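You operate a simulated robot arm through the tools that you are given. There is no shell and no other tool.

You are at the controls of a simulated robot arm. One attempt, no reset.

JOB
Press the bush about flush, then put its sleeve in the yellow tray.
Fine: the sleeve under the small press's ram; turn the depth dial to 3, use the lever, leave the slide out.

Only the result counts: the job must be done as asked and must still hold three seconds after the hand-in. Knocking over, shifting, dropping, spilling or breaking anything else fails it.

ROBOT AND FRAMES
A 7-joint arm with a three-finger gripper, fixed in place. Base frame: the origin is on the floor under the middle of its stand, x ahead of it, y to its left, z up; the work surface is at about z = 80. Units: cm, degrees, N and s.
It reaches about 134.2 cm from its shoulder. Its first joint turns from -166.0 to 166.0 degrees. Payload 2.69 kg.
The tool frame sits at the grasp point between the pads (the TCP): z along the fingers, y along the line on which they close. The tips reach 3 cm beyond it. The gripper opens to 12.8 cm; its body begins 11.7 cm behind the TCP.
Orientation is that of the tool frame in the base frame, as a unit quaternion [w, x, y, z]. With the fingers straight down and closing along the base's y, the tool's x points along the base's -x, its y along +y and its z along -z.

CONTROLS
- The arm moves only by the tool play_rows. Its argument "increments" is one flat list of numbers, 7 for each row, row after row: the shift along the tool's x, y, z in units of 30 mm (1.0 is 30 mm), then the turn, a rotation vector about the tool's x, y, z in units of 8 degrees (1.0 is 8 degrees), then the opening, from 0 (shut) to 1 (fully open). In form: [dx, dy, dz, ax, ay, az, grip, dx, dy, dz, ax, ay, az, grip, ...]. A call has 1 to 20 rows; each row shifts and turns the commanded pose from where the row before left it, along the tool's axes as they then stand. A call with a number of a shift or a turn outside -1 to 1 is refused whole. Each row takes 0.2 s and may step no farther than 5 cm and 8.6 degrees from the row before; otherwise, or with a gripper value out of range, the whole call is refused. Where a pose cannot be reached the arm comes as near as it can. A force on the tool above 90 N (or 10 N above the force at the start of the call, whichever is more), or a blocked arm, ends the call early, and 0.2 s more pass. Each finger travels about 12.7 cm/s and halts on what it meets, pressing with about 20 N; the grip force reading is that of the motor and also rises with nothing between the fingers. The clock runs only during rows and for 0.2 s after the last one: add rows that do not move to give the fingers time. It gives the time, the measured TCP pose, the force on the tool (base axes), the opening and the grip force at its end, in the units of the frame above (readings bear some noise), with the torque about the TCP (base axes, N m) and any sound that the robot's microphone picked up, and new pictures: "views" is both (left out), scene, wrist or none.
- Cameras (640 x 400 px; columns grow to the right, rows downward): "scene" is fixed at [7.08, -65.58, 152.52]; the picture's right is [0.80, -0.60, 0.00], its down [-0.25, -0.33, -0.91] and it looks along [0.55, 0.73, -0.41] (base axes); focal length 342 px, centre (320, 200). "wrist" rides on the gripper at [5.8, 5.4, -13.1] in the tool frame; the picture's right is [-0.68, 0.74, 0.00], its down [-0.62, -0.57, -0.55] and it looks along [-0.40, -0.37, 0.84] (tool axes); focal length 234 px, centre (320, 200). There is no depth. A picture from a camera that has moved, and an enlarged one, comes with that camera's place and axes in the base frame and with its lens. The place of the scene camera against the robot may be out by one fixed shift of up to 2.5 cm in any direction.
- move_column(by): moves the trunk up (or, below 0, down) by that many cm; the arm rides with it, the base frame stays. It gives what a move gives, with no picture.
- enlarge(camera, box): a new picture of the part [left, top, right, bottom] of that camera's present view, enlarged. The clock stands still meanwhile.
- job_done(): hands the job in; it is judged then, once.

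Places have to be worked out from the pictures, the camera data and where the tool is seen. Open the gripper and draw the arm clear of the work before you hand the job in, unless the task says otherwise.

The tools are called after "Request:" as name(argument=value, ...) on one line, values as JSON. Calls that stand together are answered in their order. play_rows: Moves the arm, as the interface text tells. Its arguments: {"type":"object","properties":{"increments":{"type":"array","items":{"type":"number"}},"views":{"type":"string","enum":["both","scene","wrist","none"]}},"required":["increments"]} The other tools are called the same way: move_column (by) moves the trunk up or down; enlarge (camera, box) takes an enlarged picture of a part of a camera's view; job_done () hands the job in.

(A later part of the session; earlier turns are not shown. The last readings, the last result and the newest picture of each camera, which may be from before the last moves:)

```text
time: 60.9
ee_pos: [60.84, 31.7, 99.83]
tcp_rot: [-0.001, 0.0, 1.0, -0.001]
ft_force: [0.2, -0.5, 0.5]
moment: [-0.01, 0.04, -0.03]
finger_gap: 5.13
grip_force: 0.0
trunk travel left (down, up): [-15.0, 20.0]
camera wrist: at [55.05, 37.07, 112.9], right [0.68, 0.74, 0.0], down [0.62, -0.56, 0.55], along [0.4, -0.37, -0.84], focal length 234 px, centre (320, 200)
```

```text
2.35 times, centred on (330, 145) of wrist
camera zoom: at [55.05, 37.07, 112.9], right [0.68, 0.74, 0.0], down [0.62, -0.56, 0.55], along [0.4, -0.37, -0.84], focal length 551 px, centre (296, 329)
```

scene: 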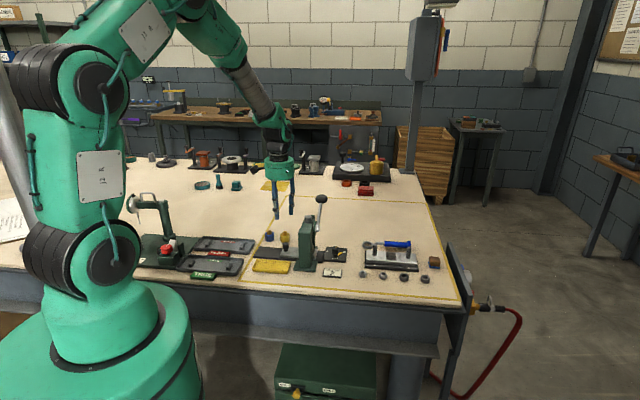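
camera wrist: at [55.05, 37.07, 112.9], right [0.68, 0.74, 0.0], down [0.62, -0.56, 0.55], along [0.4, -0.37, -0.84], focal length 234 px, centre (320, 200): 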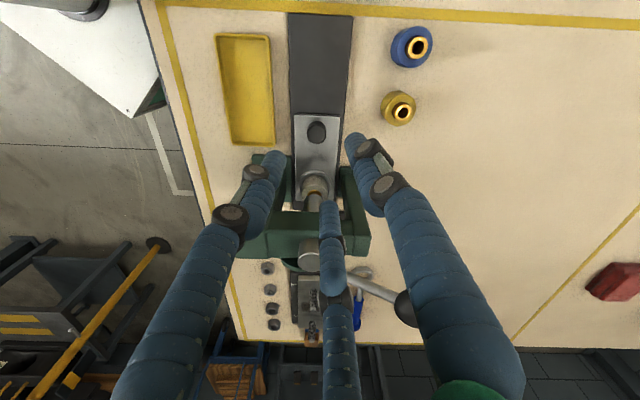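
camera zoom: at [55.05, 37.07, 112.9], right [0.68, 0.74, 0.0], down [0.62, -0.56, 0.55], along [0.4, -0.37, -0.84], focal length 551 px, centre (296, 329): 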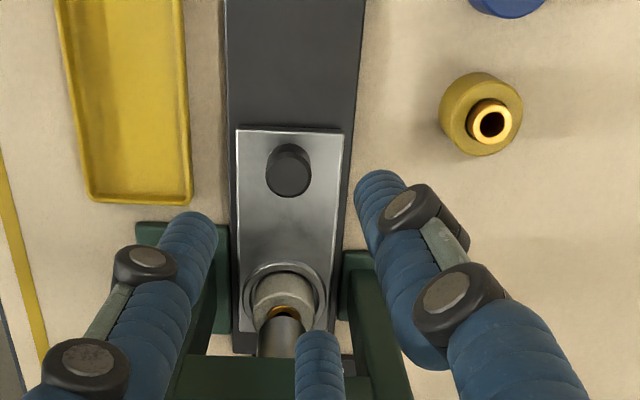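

Knob centre refined to about [61.1, 31.05] with its top at z≈85. Descending to TCP z≈91 over it and re-checking.

Request:
play_rows(increments=[-0.022, -0.054, 0.736, 0, 0, 0, 0.4, -0.022, -0.054, 0.736, 0, 0, 0, 0.4, -0.022, -0.054, 0.736, 0, 0, 0, 0.4, -0.022, -0.054, 0.736, 0, 0, 0, 0.4, 0, 0, 0, 0, 0, 0, 0.4], views="both")

Request:
enlarge(camera="wrist", box=[240, 60, 420, 230])

Request:
enlarge(camera="scene", box=[240, 190, 340, 280])

```text
time: 62.1
ee_pos: [60.97, 31.04, 90.9]
tcp_rot: [0.0, -0.001, 1.0, 0.0]
ft_force: [0.1, 0.4, 0.2]
moment: [-0.05, 0.04, 0.02]
finger_gap: 5.11
grip_force: 0.0
trunk travel left (down, up): [-15.0, 20.0]
camera wrist: at [55.08, 36.45, 103.92], right [0.68, 0.74, 0.0], down [0.62, -0.56, 0.55], along [0.4, -0.37, -0.84], focal length 234 px, centre (320, 200)
```

scene: 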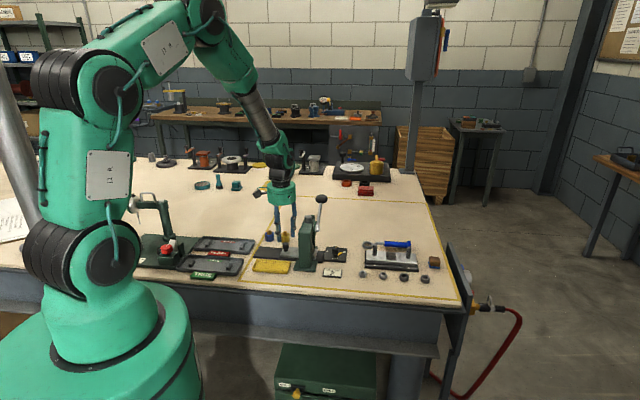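
wrist: 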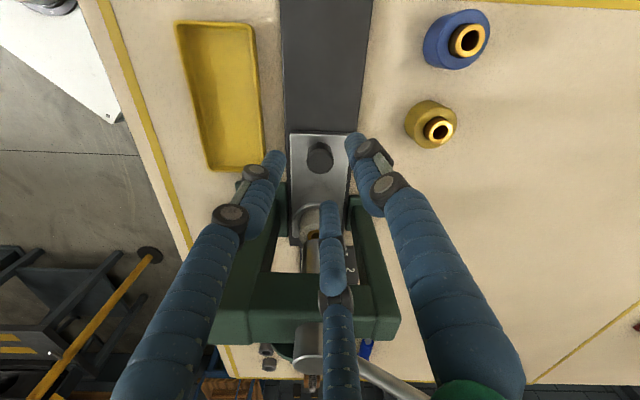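

```text
2.35 times, centred on (330, 145) of wrist
camera zoom: at [55.08, 36.45, 103.92], right [0.68, 0.74, 0.0], down [0.62, -0.56, 0.55], along [0.4, -0.37, -0.84], focal length 551 px, centre (296, 329)
```

zoom: 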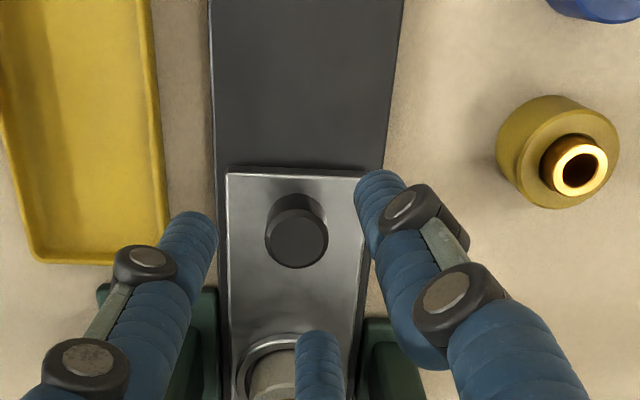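

```text
4.44 times, centred on (290, 235) of scene
camera zoom: at [7.08, -65.58, 152.52], right [0.8, -0.6, 0.0], down [-0.25, -0.33, -0.91], along [0.55, 0.73, -0.41], focal length 1521 px, centre (453, 44)
```

zoom: 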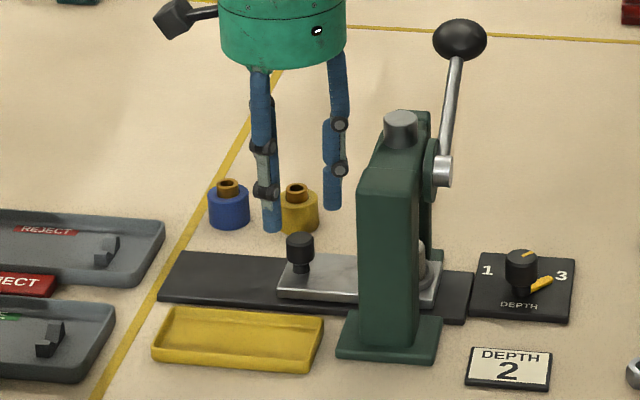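

The knob is centred on the tool axis. Going down 4.2 cm and closing on it.

Request:
play_rows(increments=[0, 0, 0.5, 0, 0, 0, 0.4, 0, 0, 0.5, 0, 0, 0, 0.4, 0, 0, 0.4, 0, 0, 0, 0.4, 0, 0, 0, 0, 0, 0, 0.3, 0, 0, 0, 0, 0, 0, 0.1, 0, 0, 0, 0, 0, 0, 0.05, 0, 0, 0, 0, 0, 0, 0.05], views="both")

Request:
enlarge(camera="wrist", box=[240, 60, 420, 230])

Request:
enlarge(camera="scene", box=[240, 190, 340, 280])

```text
time: 63.7
ee_pos: [61.04, 30.97, 86.61]
tcp_rot: [0.0, 0.001, 1.0, 0.0]
ft_force: [6.9, 3.3, -3.2]
moment: [0.34, -0.51, -0.04]
finger_gap: 2.33
grip_force: 45.0
trunk travel left (down, up): [-15.0, 20.0]
camera wrist: at [55.12, 36.41, 99.7], right [0.68, 0.74, 0.0], down [0.62, -0.57, 0.55], along [0.4, -0.37, -0.84], focal length 234 px, centre (320, 200)
```

scene: 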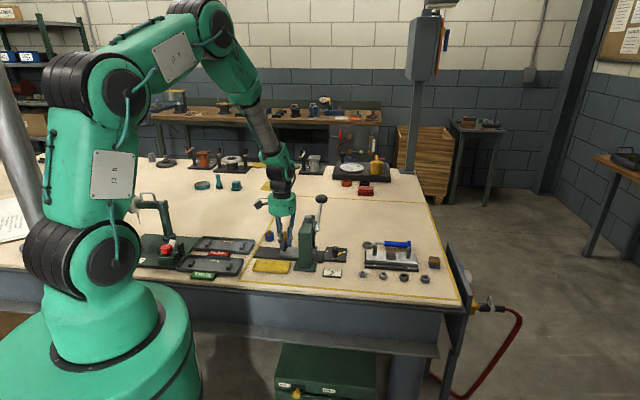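
wrist: 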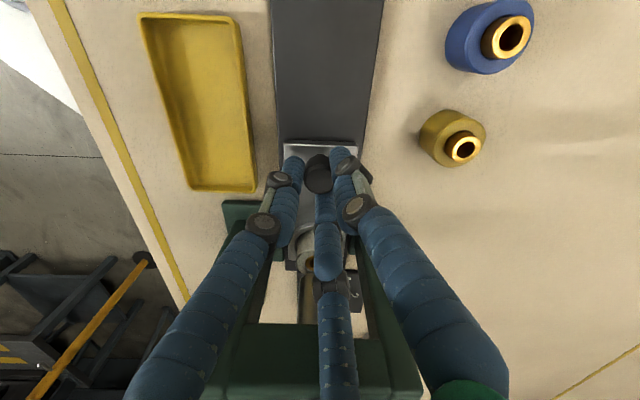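

```text
2.35 times, centred on (330, 145) of wrist
camera zoom: at [55.12, 36.41, 99.7], right [0.68, 0.74, 0.0], down [0.62, -0.57, 0.55], along [0.4, -0.37, -0.84], focal length 551 px, centre (296, 329)
```

zoom: 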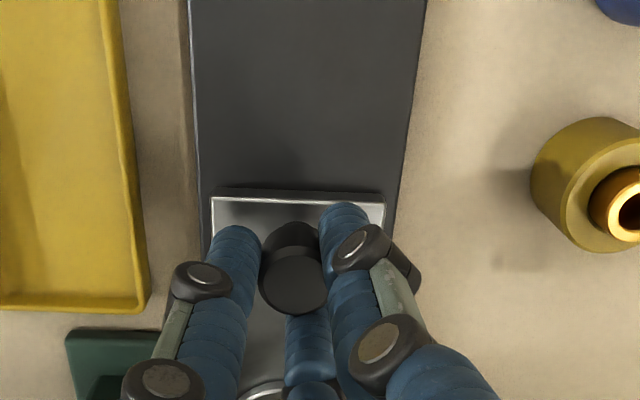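

```text
4.44 times, centred on (290, 235) of scene
camera zoom: at [7.08, -65.58, 152.52], right [0.8, -0.6, 0.0], down [-0.25, -0.33, -0.91], along [0.55, 0.73, -0.41], focal length 1521 px, centre (453, 44)
```

zoom: 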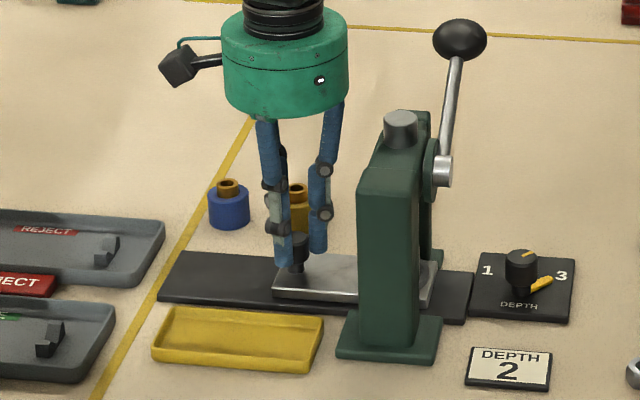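

Knob gripped firmly (gap 2.33). Pulling the slide out slowly along −e1 (base direction [-0.707, 0.707]) by about 8 cm.

Request:
play_rows(increments=[0.08, 0.08, 0, 0, 0, 0, 0.05, 0.12, 0.12, 0, 0, 0, 0, 0.05, 0.15, 0.15, 0, 0, 0, 0, 0.05, 0.15, 0.15, 0, 0, 0, 0, 0.05, 0.15, 0.15, 0, 0, 0, 0, 0.05, 0.15, 0.15, 0, 0, 0, 0, 0.05, 0.15, 0.15, 0, 0, 0, 0, 0.05, 0.15, 0.15, 0, 0, 0, 0, 0.05, 0.15, 0.15, 0, 0, 0, 0, 0.05, 0.15, 0.15, 0, 0, 0, 0, 0.05, 0.15, 0.15, 0, 0, 0, 0, 0.05, 0.15, 0.15, 0, 0, 0, 0, 0.05, 0.12, 0.12, 0, 0, 0, 0, 0.05, 0.08, 0.08, 0, 0, 0, 0, 0.05, 0, 0, 0, 0, 0, 0, 0.05], views="both")

Request:
enlarge(camera="scene", box=[230, 190, 330, 280])

```text
time: 66.9
ee_pos: [55.27, 36.69, 86.94]
tcp_rot: [-0.001, 0.0, 1.0, -0.001]
ft_force: [7.7, 8.4, -15.6]
moment: [0.1, -0.19, 0.02]
finger_gap: 2.31
grip_force: 44.4
trunk travel left (down, up): [-15.0, 20.0]
camera wrist: at [49.41, 42.14, 99.96], right [0.68, 0.74, 0.0], down [0.62, -0.56, 0.55], along [0.4, -0.37, -0.84], focal length 234 px, centre (320, 200)
```

scene: 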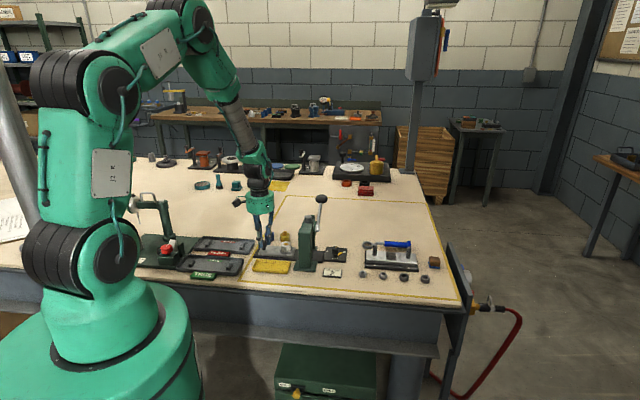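
wrist: 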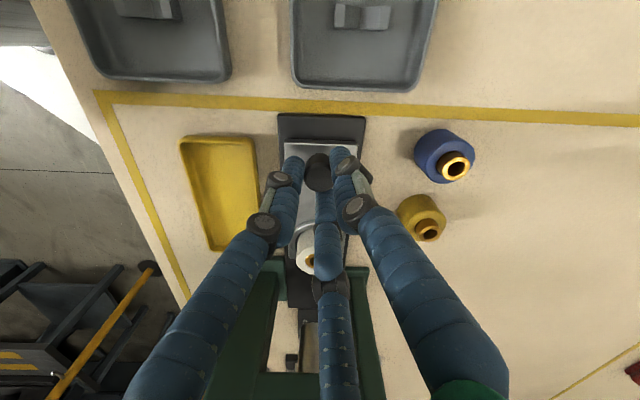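

```text
4.44 times, centred on (280, 235) of scene
camera zoom: at [7.08, -65.58, 152.52], right [0.8, -0.6, 0.0], down [-0.25, -0.33, -0.91], along [0.55, 0.73, -0.41], focal length 1521 px, centre (498, 44)
```

zoom: 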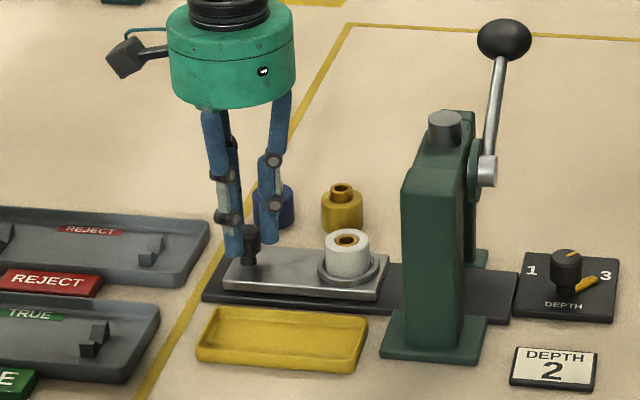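

The slide is out ~8 cm and the bush looks flush in its white-grey sleeve. I'll ease it a little further to find the end of its travel.

Request:
play_rows(increments=[0.08, 0.08, 0, 0, 0, 0, 0.05, 0.08, 0.08, 0, 0, 0, 0, 0.05, 0.08, 0.08, 0, 0, 0, 0, 0.05, 0.08, 0.08, 0, 0, 0, 0, 0.05, 0, 0, 0, 0, 0, 0, 0.05], views="wrist")

```text
time: 68.1
ee_pos: [54.33, 37.67, 86.83]
tcp_rot: [-0.002, 0.0, 1.0, -0.001]
ft_force: [1.9, 2.9, -7.5]
moment: [-0.3, 0.2, -0.13]
finger_gap: 2.33
grip_force: 45.4
trunk travel left (down, up): [-15.0, 20.0]
camera wrist: at [48.45, 43.11, 99.96], right [0.68, 0.74, 0.0], down [0.62, -0.56, 0.55], along [0.4, -0.37, -0.84], focal length 234 px, centre (320, 200)
```

wrist: 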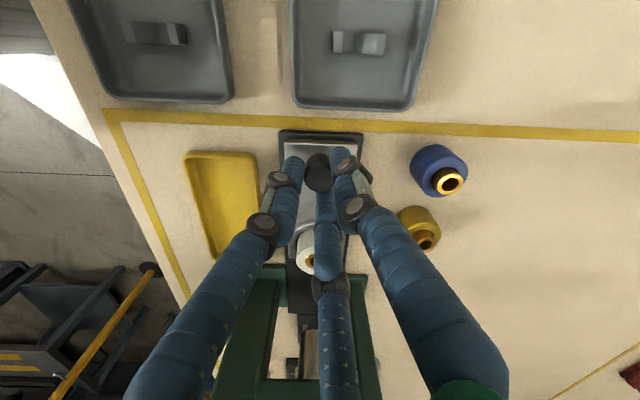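

Still moving freely with the plate now nearly at the rail's end; trying a few more millimetres to feel the stop.

Request:
play_rows(increments=[0.06, 0.06, 0, 0, 0, 0, 0.05, 0.06, 0.06, 0, 0, 0, 0, 0.05, 0.06, 0.06, 0, 0, 0, 0, 0.05, 0, 0, 0, 0, 0, 0, 0.05], views="wrist")

```text
time: 69.1
ee_pos: [53.8, 38.12, 86.82]
tcp_rot: [-0.001, 0.001, 1.0, 0.0]
ft_force: [10.7, 13.3, -15.4]
moment: [0.55, -0.65, -0.13]
finger_gap: 2.31
grip_force: 44.9
trunk travel left (down, up): [-15.0, 20.0]
camera wrist: at [47.96, 43.56, 99.96], right [0.68, 0.74, 0.0], down [0.62, -0.56, 0.55], along [0.4, -0.37, -0.84], focal length 234 px, centre (320, 200)
```

wrist: 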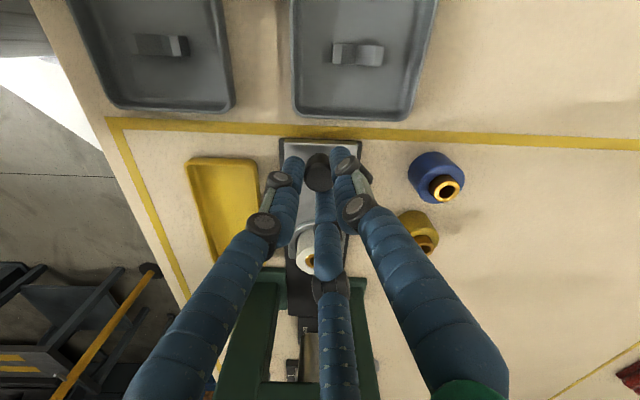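

The slide is ~10 cm out, its plate at the end of the rail. Releasing the knob and rising straight up to look at the sleeve.

Request:
play_rows(increments=[0, 0, 0, 0, 0, 0, 0.2, 0, 0, 0, 0, 0, 0, 0.4, 0, 0, 0, 0, 0, 0, 0.4, 0, 0, -0.4, 0, 0, 0, 0.4, 0, 0, -0.8, 0, 0, 0, 0.4, 0, 0, -0.8, 0, 0, 0, 0.4, 0, 0, -0.8, 0, 0, 0, 0.4, 0, 0, -0.8, 0, 0, 0, 0.4, 0, 0, -0.8, 0, 0, 0, 0.4, 0, 0, 0, 0, 0, 0, 0.4], views="both")

Request:
enlarge(camera="scene", box=[240, 190, 340, 280])

Request:
enlarge(camera="wrist", box=[230, 100, 410, 280])

```text
time: 71.3
ee_pos: [53.79, 38.03, 100.27]
tcp_rot: [0.0, 0.0, 1.0, -0.001]
ft_force: [-0.2, 0.0, 0.7]
moment: [0.03, -0.02, -0.01]
finger_gap: 5.13
grip_force: 0.0
trunk travel left (down, up): [-15.0, 20.0]
camera wrist: at [47.89, 43.49, 113.36], right [0.68, 0.74, 0.0], down [0.62, -0.56, 0.55], along [0.4, -0.37, -0.84], focal length 234 px, centre (320, 200)
```

scene: 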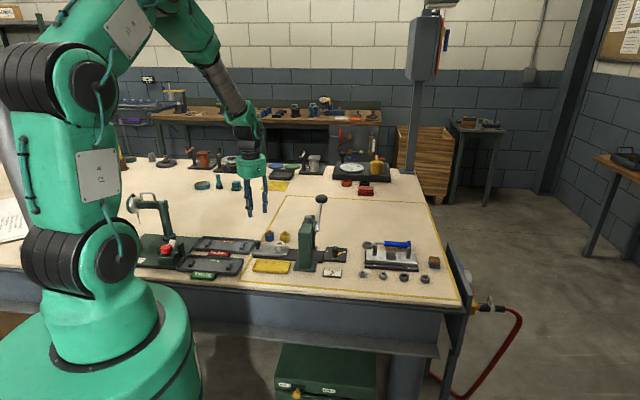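
wrist: 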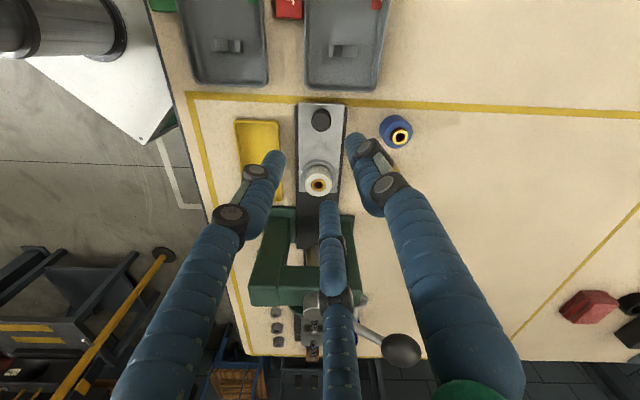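

```text
4.44 times, centred on (290, 235) of scene
camera zoom: at [7.08, -65.58, 152.52], right [0.8, -0.6, 0.0], down [-0.25, -0.33, -0.91], along [0.55, 0.73, -0.41], focal length 1521 px, centre (453, 44)
```

zoom: 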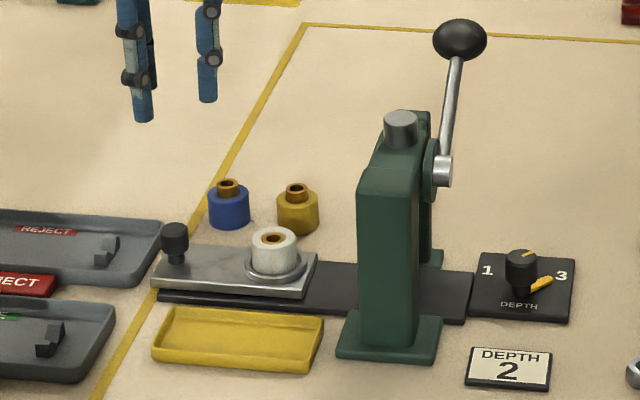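

```text
2.22 times, centred on (320, 190) of wrist
camera zoom: at [47.89, 43.49, 113.36], right [0.68, 0.74, 0.0], down [0.62, -0.56, 0.55], along [0.4, -0.37, -0.84], focal length 520 px, centre (320, 222)
```

zoom: 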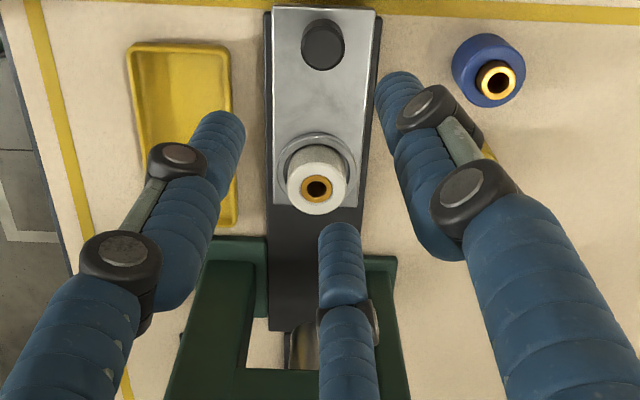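

Request:
enlarge(camera="wrist", box=[295, 155, 345, 205])

Request:
enlarge(camera="scene", box=[275, 220, 325, 265])

```text
8.00 times, centred on (320, 180) of wrist
camera zoom: at [47.89, 43.49, 113.36], right [0.68, 0.74, 0.0], down [0.62, -0.56, 0.55], along [0.4, -0.37, -0.84], focal length 1873 px, centre (320, 360)
```

zoom: 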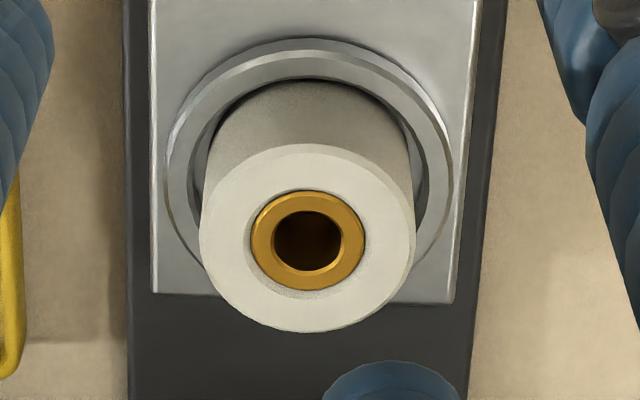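

```text
8.89 times, centred on (300, 242) of scene
camera zoom: at [7.08, -65.58, 152.52], right [0.8, -0.6, 0.0], down [-0.25, -0.33, -0.91], along [0.55, 0.73, -0.41], focal length 3042 px, centre (498, -178)
```

zoom: 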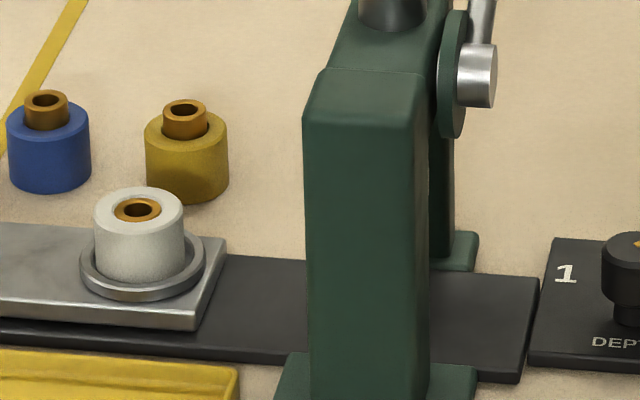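

The bush is flush within about a millimetre. Now to pick the sleeve: relative to the knob (which I held at s=11.1) it sits ~8.7 cm further in, i.e. near [60.0, 32.0]; moving above it for a check.

Request:
play_rows(increments=[-0.517, -0.5, 0.608, 0, 0, 0, 0.45, -0.517, -0.5, 0.608, 0, 0, 0, 0.45, -0.517, -0.5, 0.608, 0, 0, 0, 0.45, -0.517, -0.5, 0.608, 0, 0, 0, 0.45, 0, 0, 0, 0, 0, 0, 0.45], views="both")

Request:
enlarge(camera="wrist", box=[240, 80, 400, 230])

Request:
enlarge(camera="scene", box=[240, 190, 340, 280])

```text
time: 72.5
ee_pos: [60.29, 31.9, 92.84]
tcp_rot: [-0.001, 0.0, 1.0, 0.0]
ft_force: [1.1, 0.0, -0.4]
moment: [-0.02, 0.01, 0.02]
finger_gap: 5.77
grip_force: 0.1
trunk travel left (down, up): [-15.0, 20.0]
camera wrist: at [54.41, 37.42, 105.91], right [0.68, 0.74, 0.0], down [0.62, -0.56, 0.55], along [0.4, -0.37, -0.84], focal length 234 px, centre (320, 200)
```

scene: 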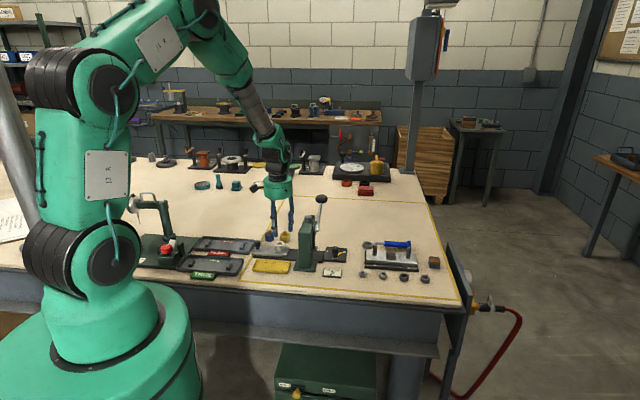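
wrist: 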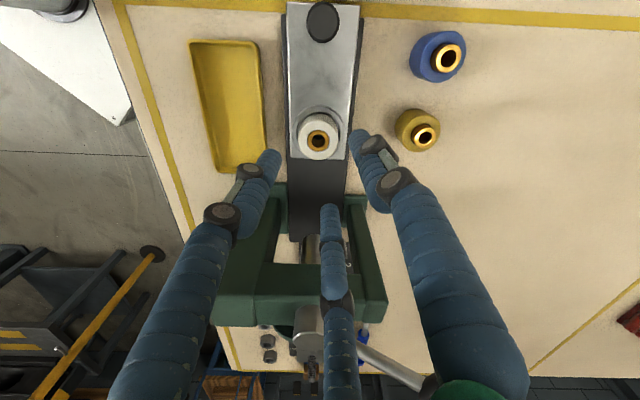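

```text
2.67 times, centred on (320, 155) of wrist
camera zoom: at [54.41, 37.42, 105.91], right [0.68, 0.74, 0.0], down [0.62, -0.56, 0.55], along [0.4, -0.37, -0.84], focal length 624 px, centre (320, 320)
```

zoom: 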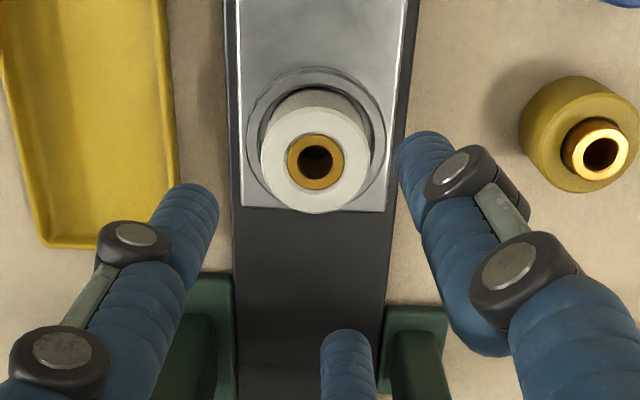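

```text
4.44 times, centred on (290, 235) of scene
camera zoom: at [7.08, -65.58, 152.52], right [0.8, -0.6, 0.0], down [-0.25, -0.33, -0.91], along [0.55, 0.73, -0.41], focal length 1521 px, centre (453, 44)
```

zoom: 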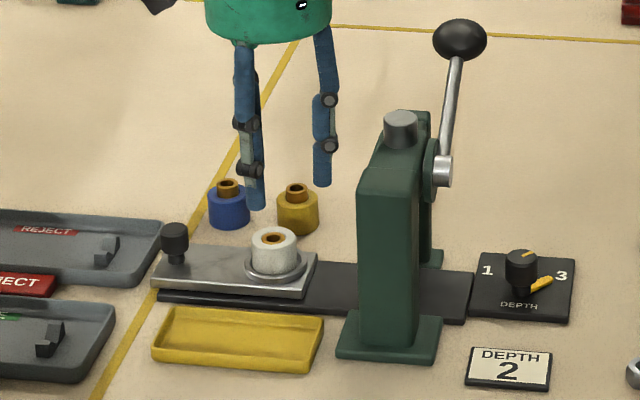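

The view shows the sleeve ~1 cm short of the tool axis (the slide crept a little further out on release). Shifting to about [59.5, 32.46] and lowering to z≈90 to re-check.

Request:
play_rows(increments=[0.128, 0.093, 0.465, 0, 0, 0, 0.45, 0.128, 0.093, 0.465, 0, 0, 0, 0.45, 0, 0, 0, 0, 0, 0, 0.45], views="wrist")

Request:
enlarge(camera="wrist", box=[240, 80, 400, 230])

```text
time: 73.3
ee_pos: [59.28, 32.57, 90.14]
tcp_rot: [0.0, 0.0, 1.0, -0.001]
ft_force: [-1.1, -0.4, -0.9]
moment: [-0.01, 0.0, 0.03]
finger_gap: 5.75
grip_force: 0.1
trunk travel left (down, up): [-15.0, 20.0]
camera wrist: at [53.44, 38.07, 103.26], right [0.68, 0.74, 0.0], down [0.62, -0.56, 0.55], along [0.4, -0.37, -0.84], focal length 234 px, centre (320, 200)
```

wrist: 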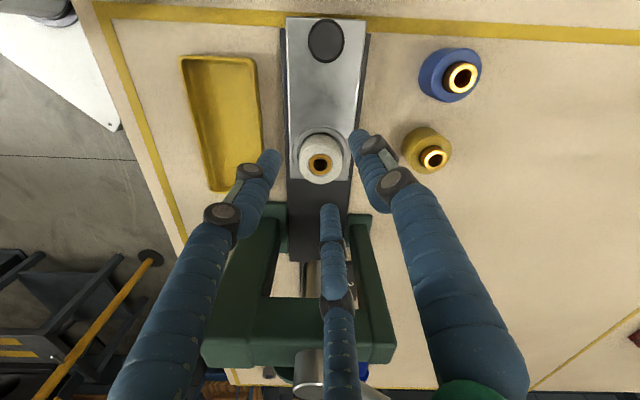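

```text
2.67 times, centred on (320, 155) of wrist
camera zoom: at [53.44, 38.07, 103.26], right [0.68, 0.74, 0.0], down [0.62, -0.56, 0.55], along [0.4, -0.37, -0.84], focal length 624 px, centre (320, 320)
```

zoom: 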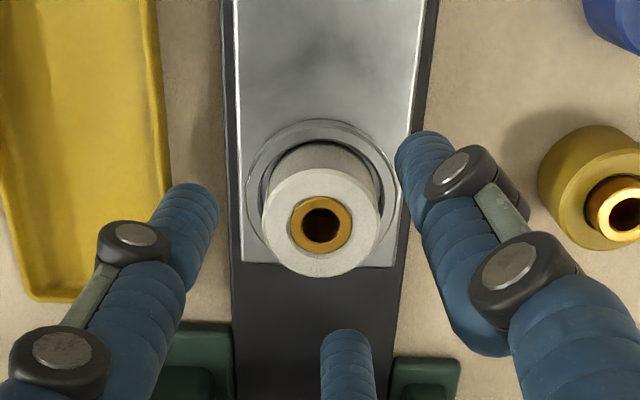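

The sleeve is centred on the tool axis. Lowering ~3.85 cm so the fingertips stop above the nest ring, then closing gently on the sleeve.

Request:
play_rows(increments=[-0.02, -0.01, 0.45, 0, 0, 0, 0.45, 0, 0, 0.45, 0, 0, 0, 0.45, 0, 0, 0.38, 0, 0, 0, 0.45, 0, 0, 0, 0, 0, 0, 0.45], views="both")

Request:
enlarge(camera="scene", box=[250, 200, 330, 270])

Request:
enlarge(camera="wrist", box=[240, 80, 400, 230])

```text
time: 74.3
ee_pos: [59.27, 32.75, 86.11]
tcp_rot: [-0.001, 0.0, 1.0, 0.0]
ft_force: [-0.2, -0.1, -0.1]
moment: [-0.01, 0.02, 0.0]
finger_gap: 5.75
grip_force: 0.0
trunk travel left (down, up): [-15.0, 20.0]
camera wrist: at [53.44, 38.16, 99.23], right [0.68, 0.74, 0.0], down [0.62, -0.56, 0.55], along [0.4, -0.37, -0.84], focal length 234 px, centre (320, 200)
```

scene: 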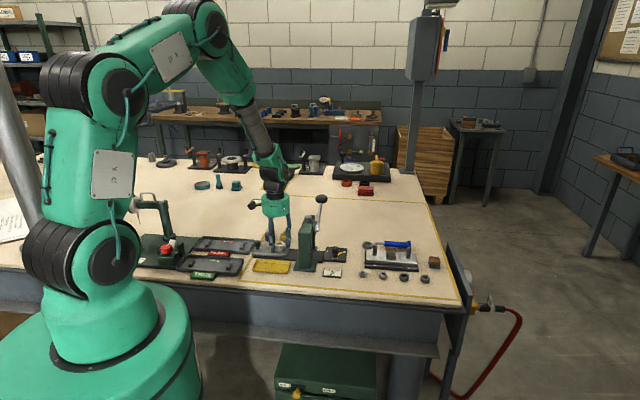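
wrist: 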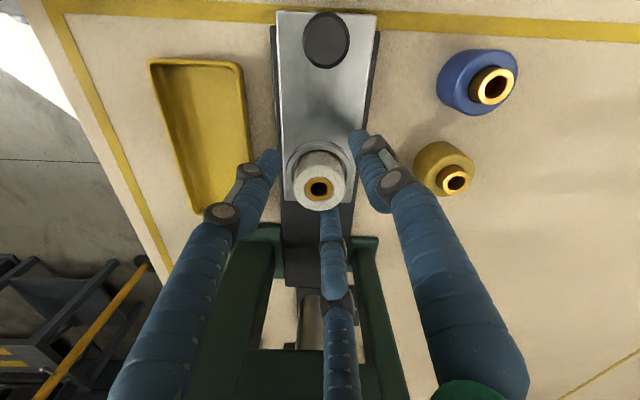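

```text
5.71 times, centred on (290, 235) of scene
camera zoom: at [7.08, -65.58, 152.52], right [0.8, -0.6, 0.0], down [-0.25, -0.33, -0.91], along [0.55, 0.73, -0.41], focal length 1955 px, centre (491, 0)
```

zoom: 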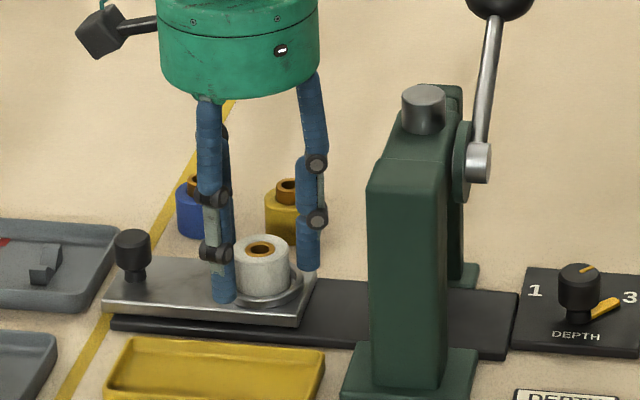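

```text
2.67 times, centred on (320, 155) of wrist
camera zoom: at [53.44, 38.16, 99.23], right [0.68, 0.74, 0.0], down [0.62, -0.56, 0.55], along [0.4, -0.37, -0.84], focal length 624 px, centre (320, 320)
```

zoom: 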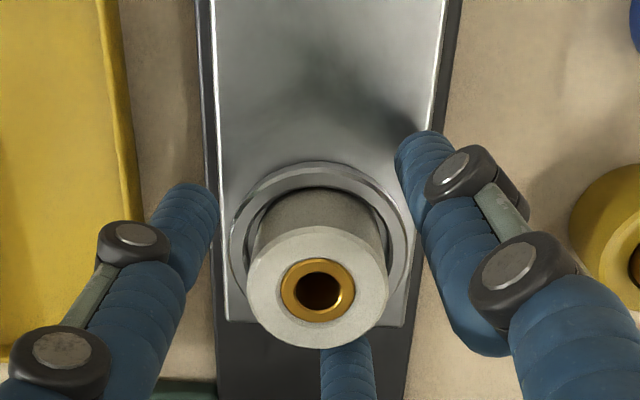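

Centred exactly (two depths agree, sleeve top at z≈85.5). Closing on the sleeve.

Request:
play_rows(increments=[0, 0, 0, 0, 0, 0, 0.35, 0, 0, 0, 0, 0, 0, 0.25, 0, 0, 0, 0, 0, 0, 0.15, 0, 0, 0, 0, 0, 0, 0.15, 0, 0, 0, 0, 0, 0, 0.15], views="wrist")

```text
time: 75.5
ee_pos: [59.38, 32.71, 86.19]
tcp_rot: [0.001, 0.0, 1.0, 0.0]
ft_force: [25.6, -12.1, 3.1]
moment: [-0.37, -0.77, 0.06]
finger_gap: 3.95
grip_force: 15.1
trunk travel left (down, up): [-15.0, 20.0]
camera wrist: at [53.6, 38.12, 99.3], right [0.68, 0.74, 0.0], down [0.62, -0.57, 0.55], along [0.4, -0.37, -0.84], focal length 234 px, centre (320, 200)
```

wrist: 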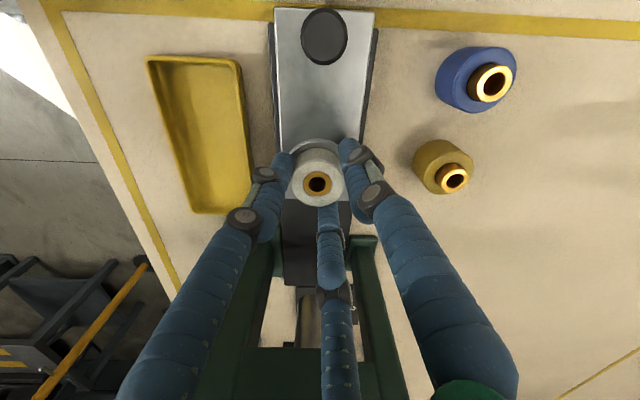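

Contact at gap 3.95 with ~28 N sideways: the sleeve is ~2-3 mm toward +x. I'll shift the tool that way to relieve it and then finish closing.

Request:
play_rows(increments=[-0.05, -0.025, 0, 0, 0, 0, 0.2, -0.05, -0.025, 0, 0, 0, 0, 0.15, 0, 0, 0, 0, 0, 0, 0.1, 0, 0, 0, 0, 0, 0, 0.1], views="none")

```text
time: 76.5
ee_pos: [59.49, 32.38, 86.0]
tcp_rot: [-0.002, -0.001, 1.0, -0.001]
ft_force: [7.5, -7.4, 0.2]
moment: [-0.24, -0.24, 0.08]
finger_gap: 3.69
grip_force: 20.1
trunk travel left (down, up): [-15.0, 20.0]
```

Request:
play_rows(increments=[-0.02, -0.02, 0, 0, 0, 0, 0.05, 0, 0, 0, 0, 0, 0, 0, 0, 0, 0, 0, 0, 0, 0], views="wrist")

Request:
enlarge(camera="wrist", box=[240, 80, 400, 230])

```text
time: 77.3
ee_pos: [59.66, 32.39, 86.23]
tcp_rot: [0.0, 0.0, 1.0, -0.001]
ft_force: [0.4, 0.4, -0.6]
moment: [0.0, 0.04, 0.01]
finger_gap: 3.72
grip_force: 20.0
trunk travel left (down, up): [-15.0, 20.0]
camera wrist: at [53.85, 37.88, 99.26], right [0.68, 0.74, 0.0], down [0.62, -0.56, 0.55], along [0.4, -0.37, -0.84], focal length 234 px, centre (320, 200)
```

wrist: 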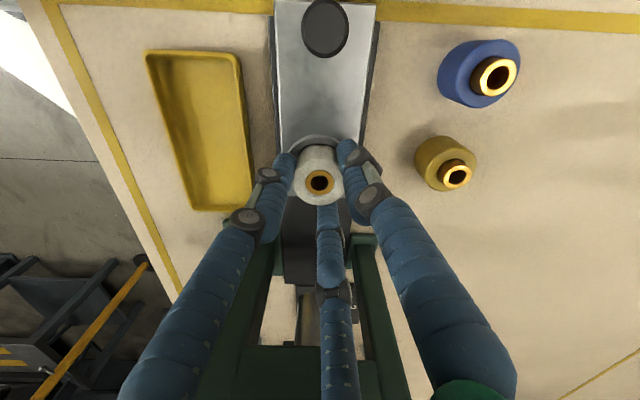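

```text
2.67 times, centred on (320, 155) of wrist
camera zoom: at [53.85, 37.88, 99.26], right [0.68, 0.74, 0.0], down [0.62, -0.56, 0.55], along [0.4, -0.37, -0.84], focal length 624 px, centre (320, 320)
```

zoom: 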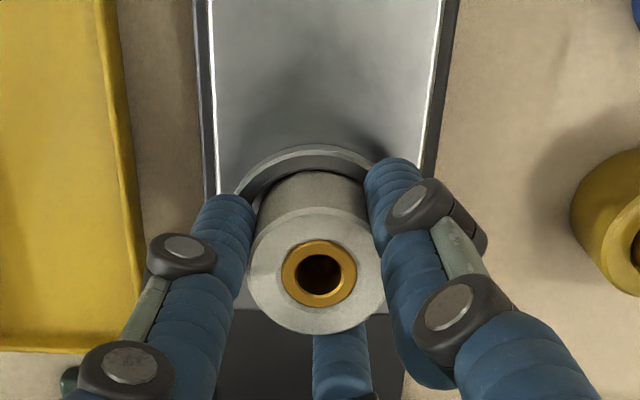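

Gripped evenly with no side load. Lifting slowly 4 cm and checking that the sleeve comes along.

Request:
play_rows(increments=[0, 0, -0.15, 0, 0, 0, 0, 0, 0, -0.2, 0, 0, 0, 0, 0, 0, -0.25, 0, 0, 0, 0, 0, 0, -0.25, 0, 0, 0, 0, 0, 0, -0.25, 0, 0, 0, 0, 0, 0, -0.25, 0, 0, 0, 0, 0, 0, 0, 0, 0, 0, 0], views="both")

Request:
enlarge(camera="scene", box=[240, 190, 340, 280])

Request:
enlarge(camera="wrist", box=[130, 30, 400, 260])

```text
time: 78.9
ee_pos: [59.65, 32.43, 90.25]
tcp_rot: [-0.001, 0.001, 1.0, -0.001]
ft_force: [-0.3, -0.2, -2.0]
moment: [-0.02, 0.02, 0.06]
finger_gap: 3.67
grip_force: 20.4
trunk travel left (down, up): [-15.0, 20.0]
camera wrist: at [53.73, 37.87, 103.34], right [0.68, 0.74, 0.0], down [0.62, -0.56, 0.55], along [0.4, -0.37, -0.84], focal length 234 px, centre (320, 200)
```

scene: 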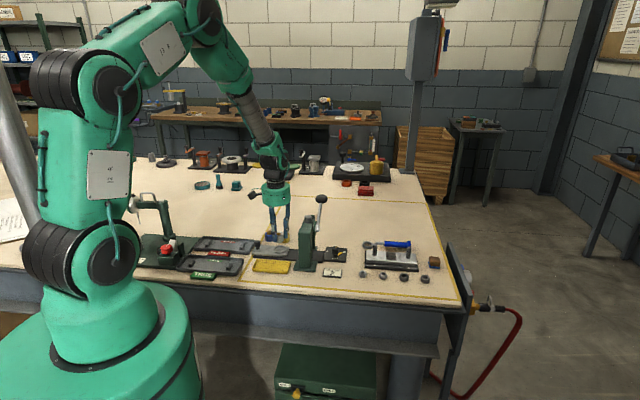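
wrist: 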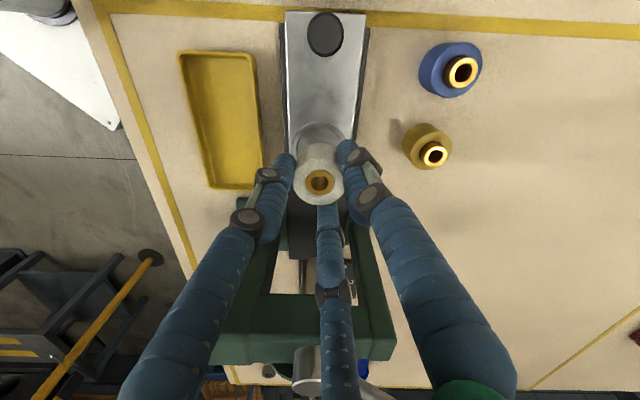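

```text
4.44 times, centred on (290, 235) of scene
camera zoom: at [7.08, -65.58, 152.52], right [0.8, -0.6, 0.0], down [-0.25, -0.33, -0.91], along [0.55, 0.73, -0.41], focal length 1521 px, centre (453, 44)
```

zoom: 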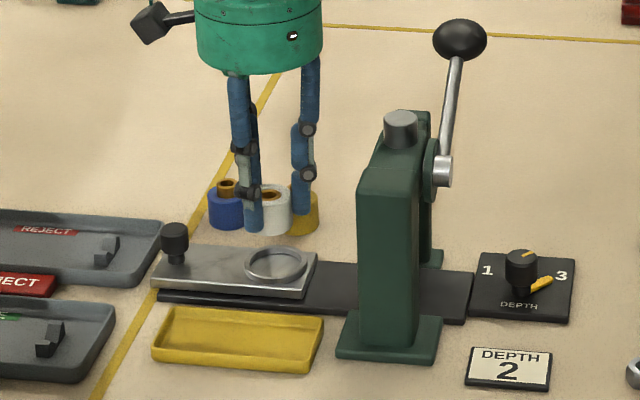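

```text
1.74 times, centred on (265, 145) of wrist
camera zoom: at [53.73, 37.87, 103.34], right [0.68, 0.74, 0.0], down [0.62, -0.56, 0.55], along [0.4, -0.37, -0.84], focal length 407 px, centre (416, 296)
```

zoom: 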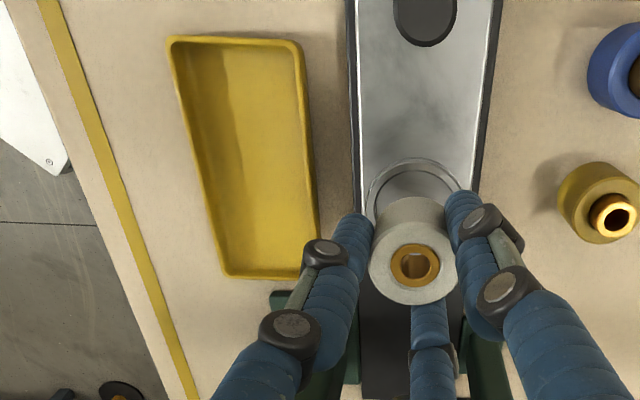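

The sleeve is securely lifted out of the nest. The tray works out to centre about [52.9, 27.4] (12 × 5.8 cm, s 12-24, w 54-59.7); raising a bit more and carrying the sleeve over it.

Request:
play_rows(increments=[0, 0, -0.35, 0, 0, 0, 0, 0, 0, -0.35, 0, 0, 0, 0, 0.2, -0.147, 0, 0, 0, 0, 0, 0.35, -0.258, 0, 0, 0, 0, 0, 0.375, -0.277, 0, 0, 0, 0, 0, 0.375, -0.277, 0, 0, 0, 0, 0, 0.375, -0.277, 0, 0, 0, 0, 0, 0.35, -0.258, 0, 0, 0, 0, 0, 0.228, -0.169, 0, 0, 0, 0, 0, 0, 0, 0, 0, 0, 0, 0], views="both")

Request:
enlarge(camera="scene", box=[230, 190, 330, 290])

Request:
enlarge(camera="wrist", box=[220, 60, 420, 240])

```text
time: 81.1
ee_pos: [52.85, 27.25, 92.29]
tcp_rot: [-0.001, 0.0, 1.0, -0.001]
ft_force: [0.3, 0.2, -2.1]
moment: [0.03, -0.01, 0.0]
finger_gap: 3.71
grip_force: 20.3
trunk travel left (down, up): [-15.0, 20.0]
camera wrist: at [47.02, 32.85, 105.34], right [0.68, 0.74, 0.0], down [0.62, -0.56, 0.55], along [0.4, -0.37, -0.84], focal length 234 px, centre (320, 200)
```

scene: 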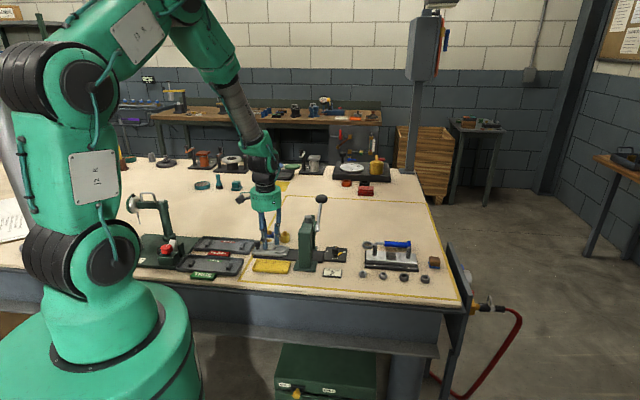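
wrist: 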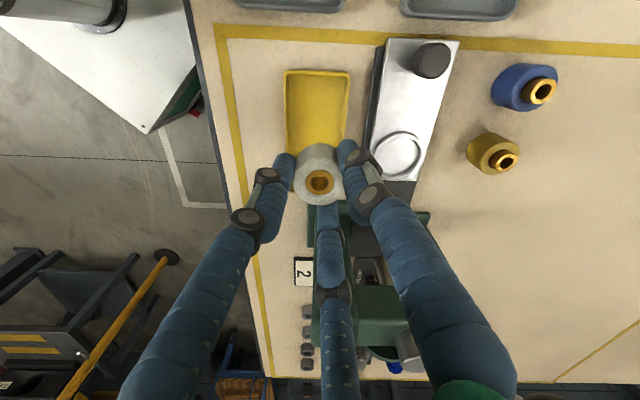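

```text
4.00 times, centred on (280, 240) of scene
camera zoom: at [7.08, -65.58, 152.52], right [0.8, -0.6, 0.0], down [-0.25, -0.33, -0.91], along [0.55, 0.73, -0.41], focal length 1369 px, centre (480, 40)
```

zoom: 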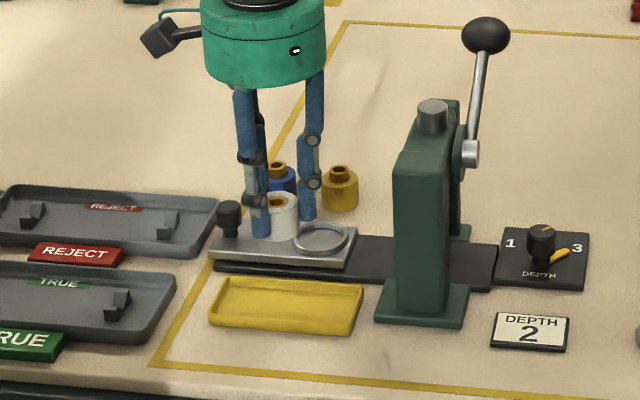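

```text
2.22 times, centred on (320, 150) of wrist
camera zoom: at [47.02, 32.85, 105.34], right [0.68, 0.74, 0.0], down [0.62, -0.56, 0.55], along [0.4, -0.37, -0.84], focal length 520 px, centre (320, 311)
```

zoom: 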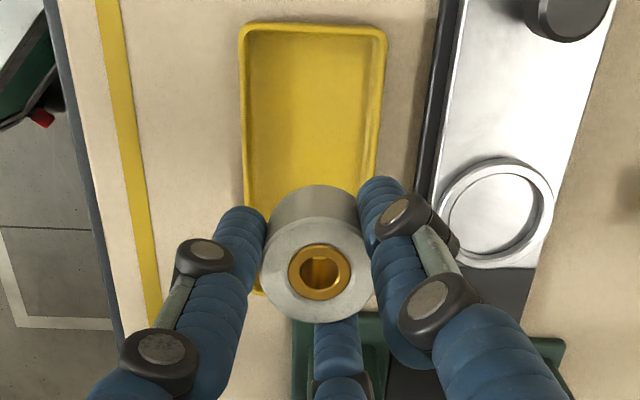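

The sleeve hangs directly over the middle of the tray. Lowering about 7 cm to just above the tray floor.

Request:
play_rows(increments=[0, 0, 0.4, 0, 0, 0, 0, 0, 0, 0.4, 0, 0, 0, 0, 0, 0, 0.4, 0, 0, 0, 0, 0, 0, 0.4, 0, 0, 0, 0, 0, 0, 0.4, 0, 0, 0, 0, 0, 0, 0.3, 0, 0, 0, 0, 0, 0, 0, 0, 0, 0, 0], views="both")

Request:
enlarge(camera="scene", box=[235, 215, 325, 285])

Request:
enlarge(camera="wrist", box=[220, 60, 420, 240])

```text
time: 82.7
ee_pos: [52.82, 27.47, 85.3]
tcp_rot: [-0.001, 0.0, 1.0, 0.0]
ft_force: [1.3, 0.8, -2.4]
moment: [0.01, 0.01, -0.01]
finger_gap: 3.71
grip_force: 20.0
trunk travel left (down, up): [-15.0, 20.0]
camera wrist: at [47.03, 32.94, 98.48], right [0.68, 0.74, 0.0], down [0.62, -0.56, 0.55], along [0.4, -0.37, -0.84], focal length 234 px, centre (320, 200)
```

scene: 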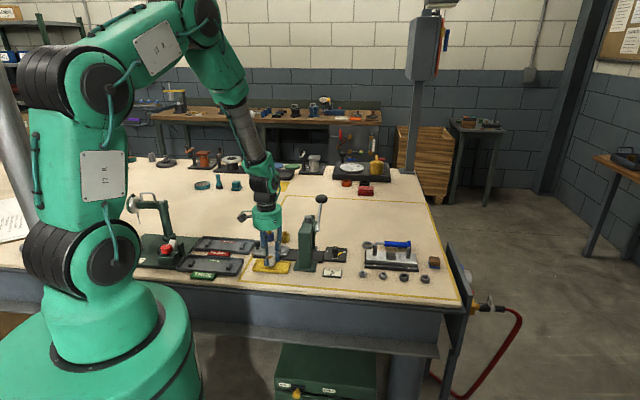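
wrist: 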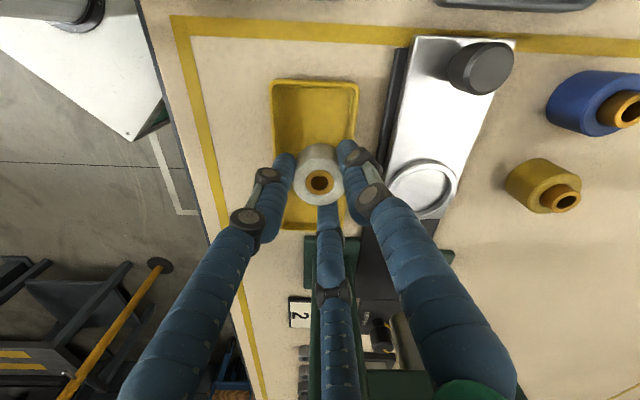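

```text
5.71 times, centred on (280, 250) of scene
camera zoom: at [7.08, -65.58, 152.52], right [0.8, -0.6, 0.0], down [-0.25, -0.33, -0.91], along [0.55, 0.73, -0.41], focal length 1955 px, centre (549, -86)
```

zoom: 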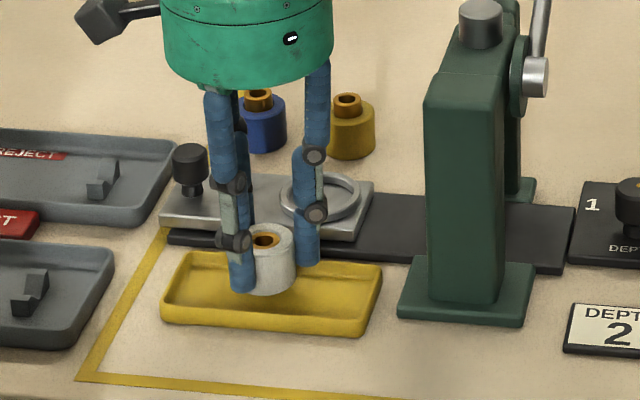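

```text
2.22 times, centred on (320, 150) of wrist
camera zoom: at [47.03, 32.94, 98.48], right [0.68, 0.74, 0.0], down [0.62, -0.56, 0.55], along [0.4, -0.37, -0.84], focal length 520 px, centre (320, 311)
```

zoom: 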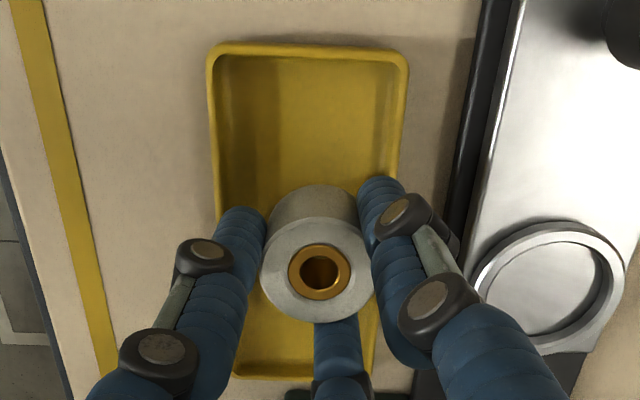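

The sleeve is inside the tray outline, ~4 mm off the tray's centre line, so I'll shift 3 mm across and descend in 2 mm steps watching for contact.

Request:
play_rows(increments=[0.07, -0.07, 0, 0, 0, 0, 0, 0, 0, 0.07, 0, 0, 0, 0, 0, 0, 0.07, 0, 0, 0, 0, 0, 0, 0.05, 0, 0, 0, 0, 0, 0, 0, 0, 0, 0, 0], views="scene")

Request:
enlarge(camera="scene", box=[245, 230, 315, 280])

```text
time: 83.9
ee_pos: [52.68, 27.22, 84.81]
tcp_rot: [-0.001, 0.0, 1.0, -0.001]
ft_force: [0.4, 1.2, -0.9]
moment: [-0.02, 0.01, 0.0]
finger_gap: 3.69
grip_force: 19.9
trunk travel left (down, up): [-15.0, 20.0]
```

scene: 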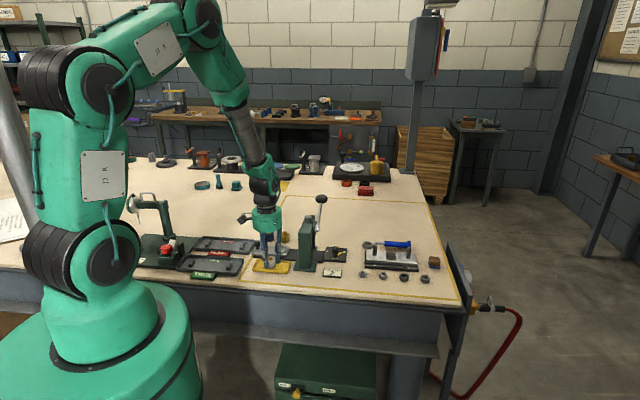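

```text
8.00 times, centred on (280, 255) of scene
camera zoom: at [7.08, -65.58, 152.52], right [0.8, -0.6, 0.0], down [-0.25, -0.33, -0.91], along [0.55, 0.73, -0.41], focal length 2737 px, centre (640, -240)
```

zoom: 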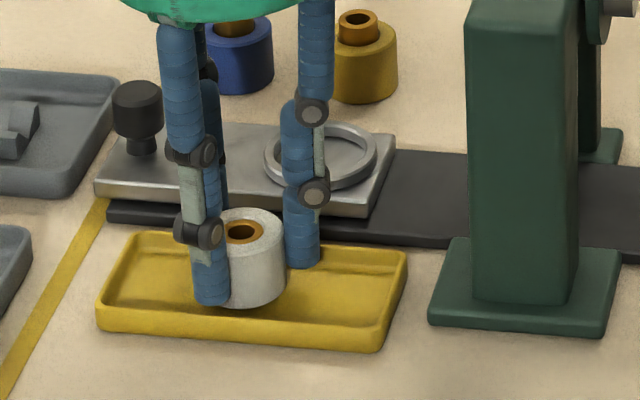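

Possibly just touching (weight reading dropped from −2.1 to −0.9 N). Another two 1.5 mm steps.

Request:
play_rows(increments=[0, 0, 0.05, 0, 0, 0, 0, 0, 0, 0, 0, 0, 0, 0, 0, 0, 0.05, 0, 0, 0, 0, 0, 0, 0, 0, 0, 0, 0], views="none")

```text
time: 84.9
ee_pos: [52.62, 27.23, 84.38]
tcp_rot: [-0.001, 0.0, 1.0, 0.0]
ft_force: [0.0, 0.7, -2.0]
moment: [-0.01, 0.0, -0.02]
finger_gap: 3.69
grip_force: 20.7
trunk travel left (down, up): [-15.0, 20.0]
```

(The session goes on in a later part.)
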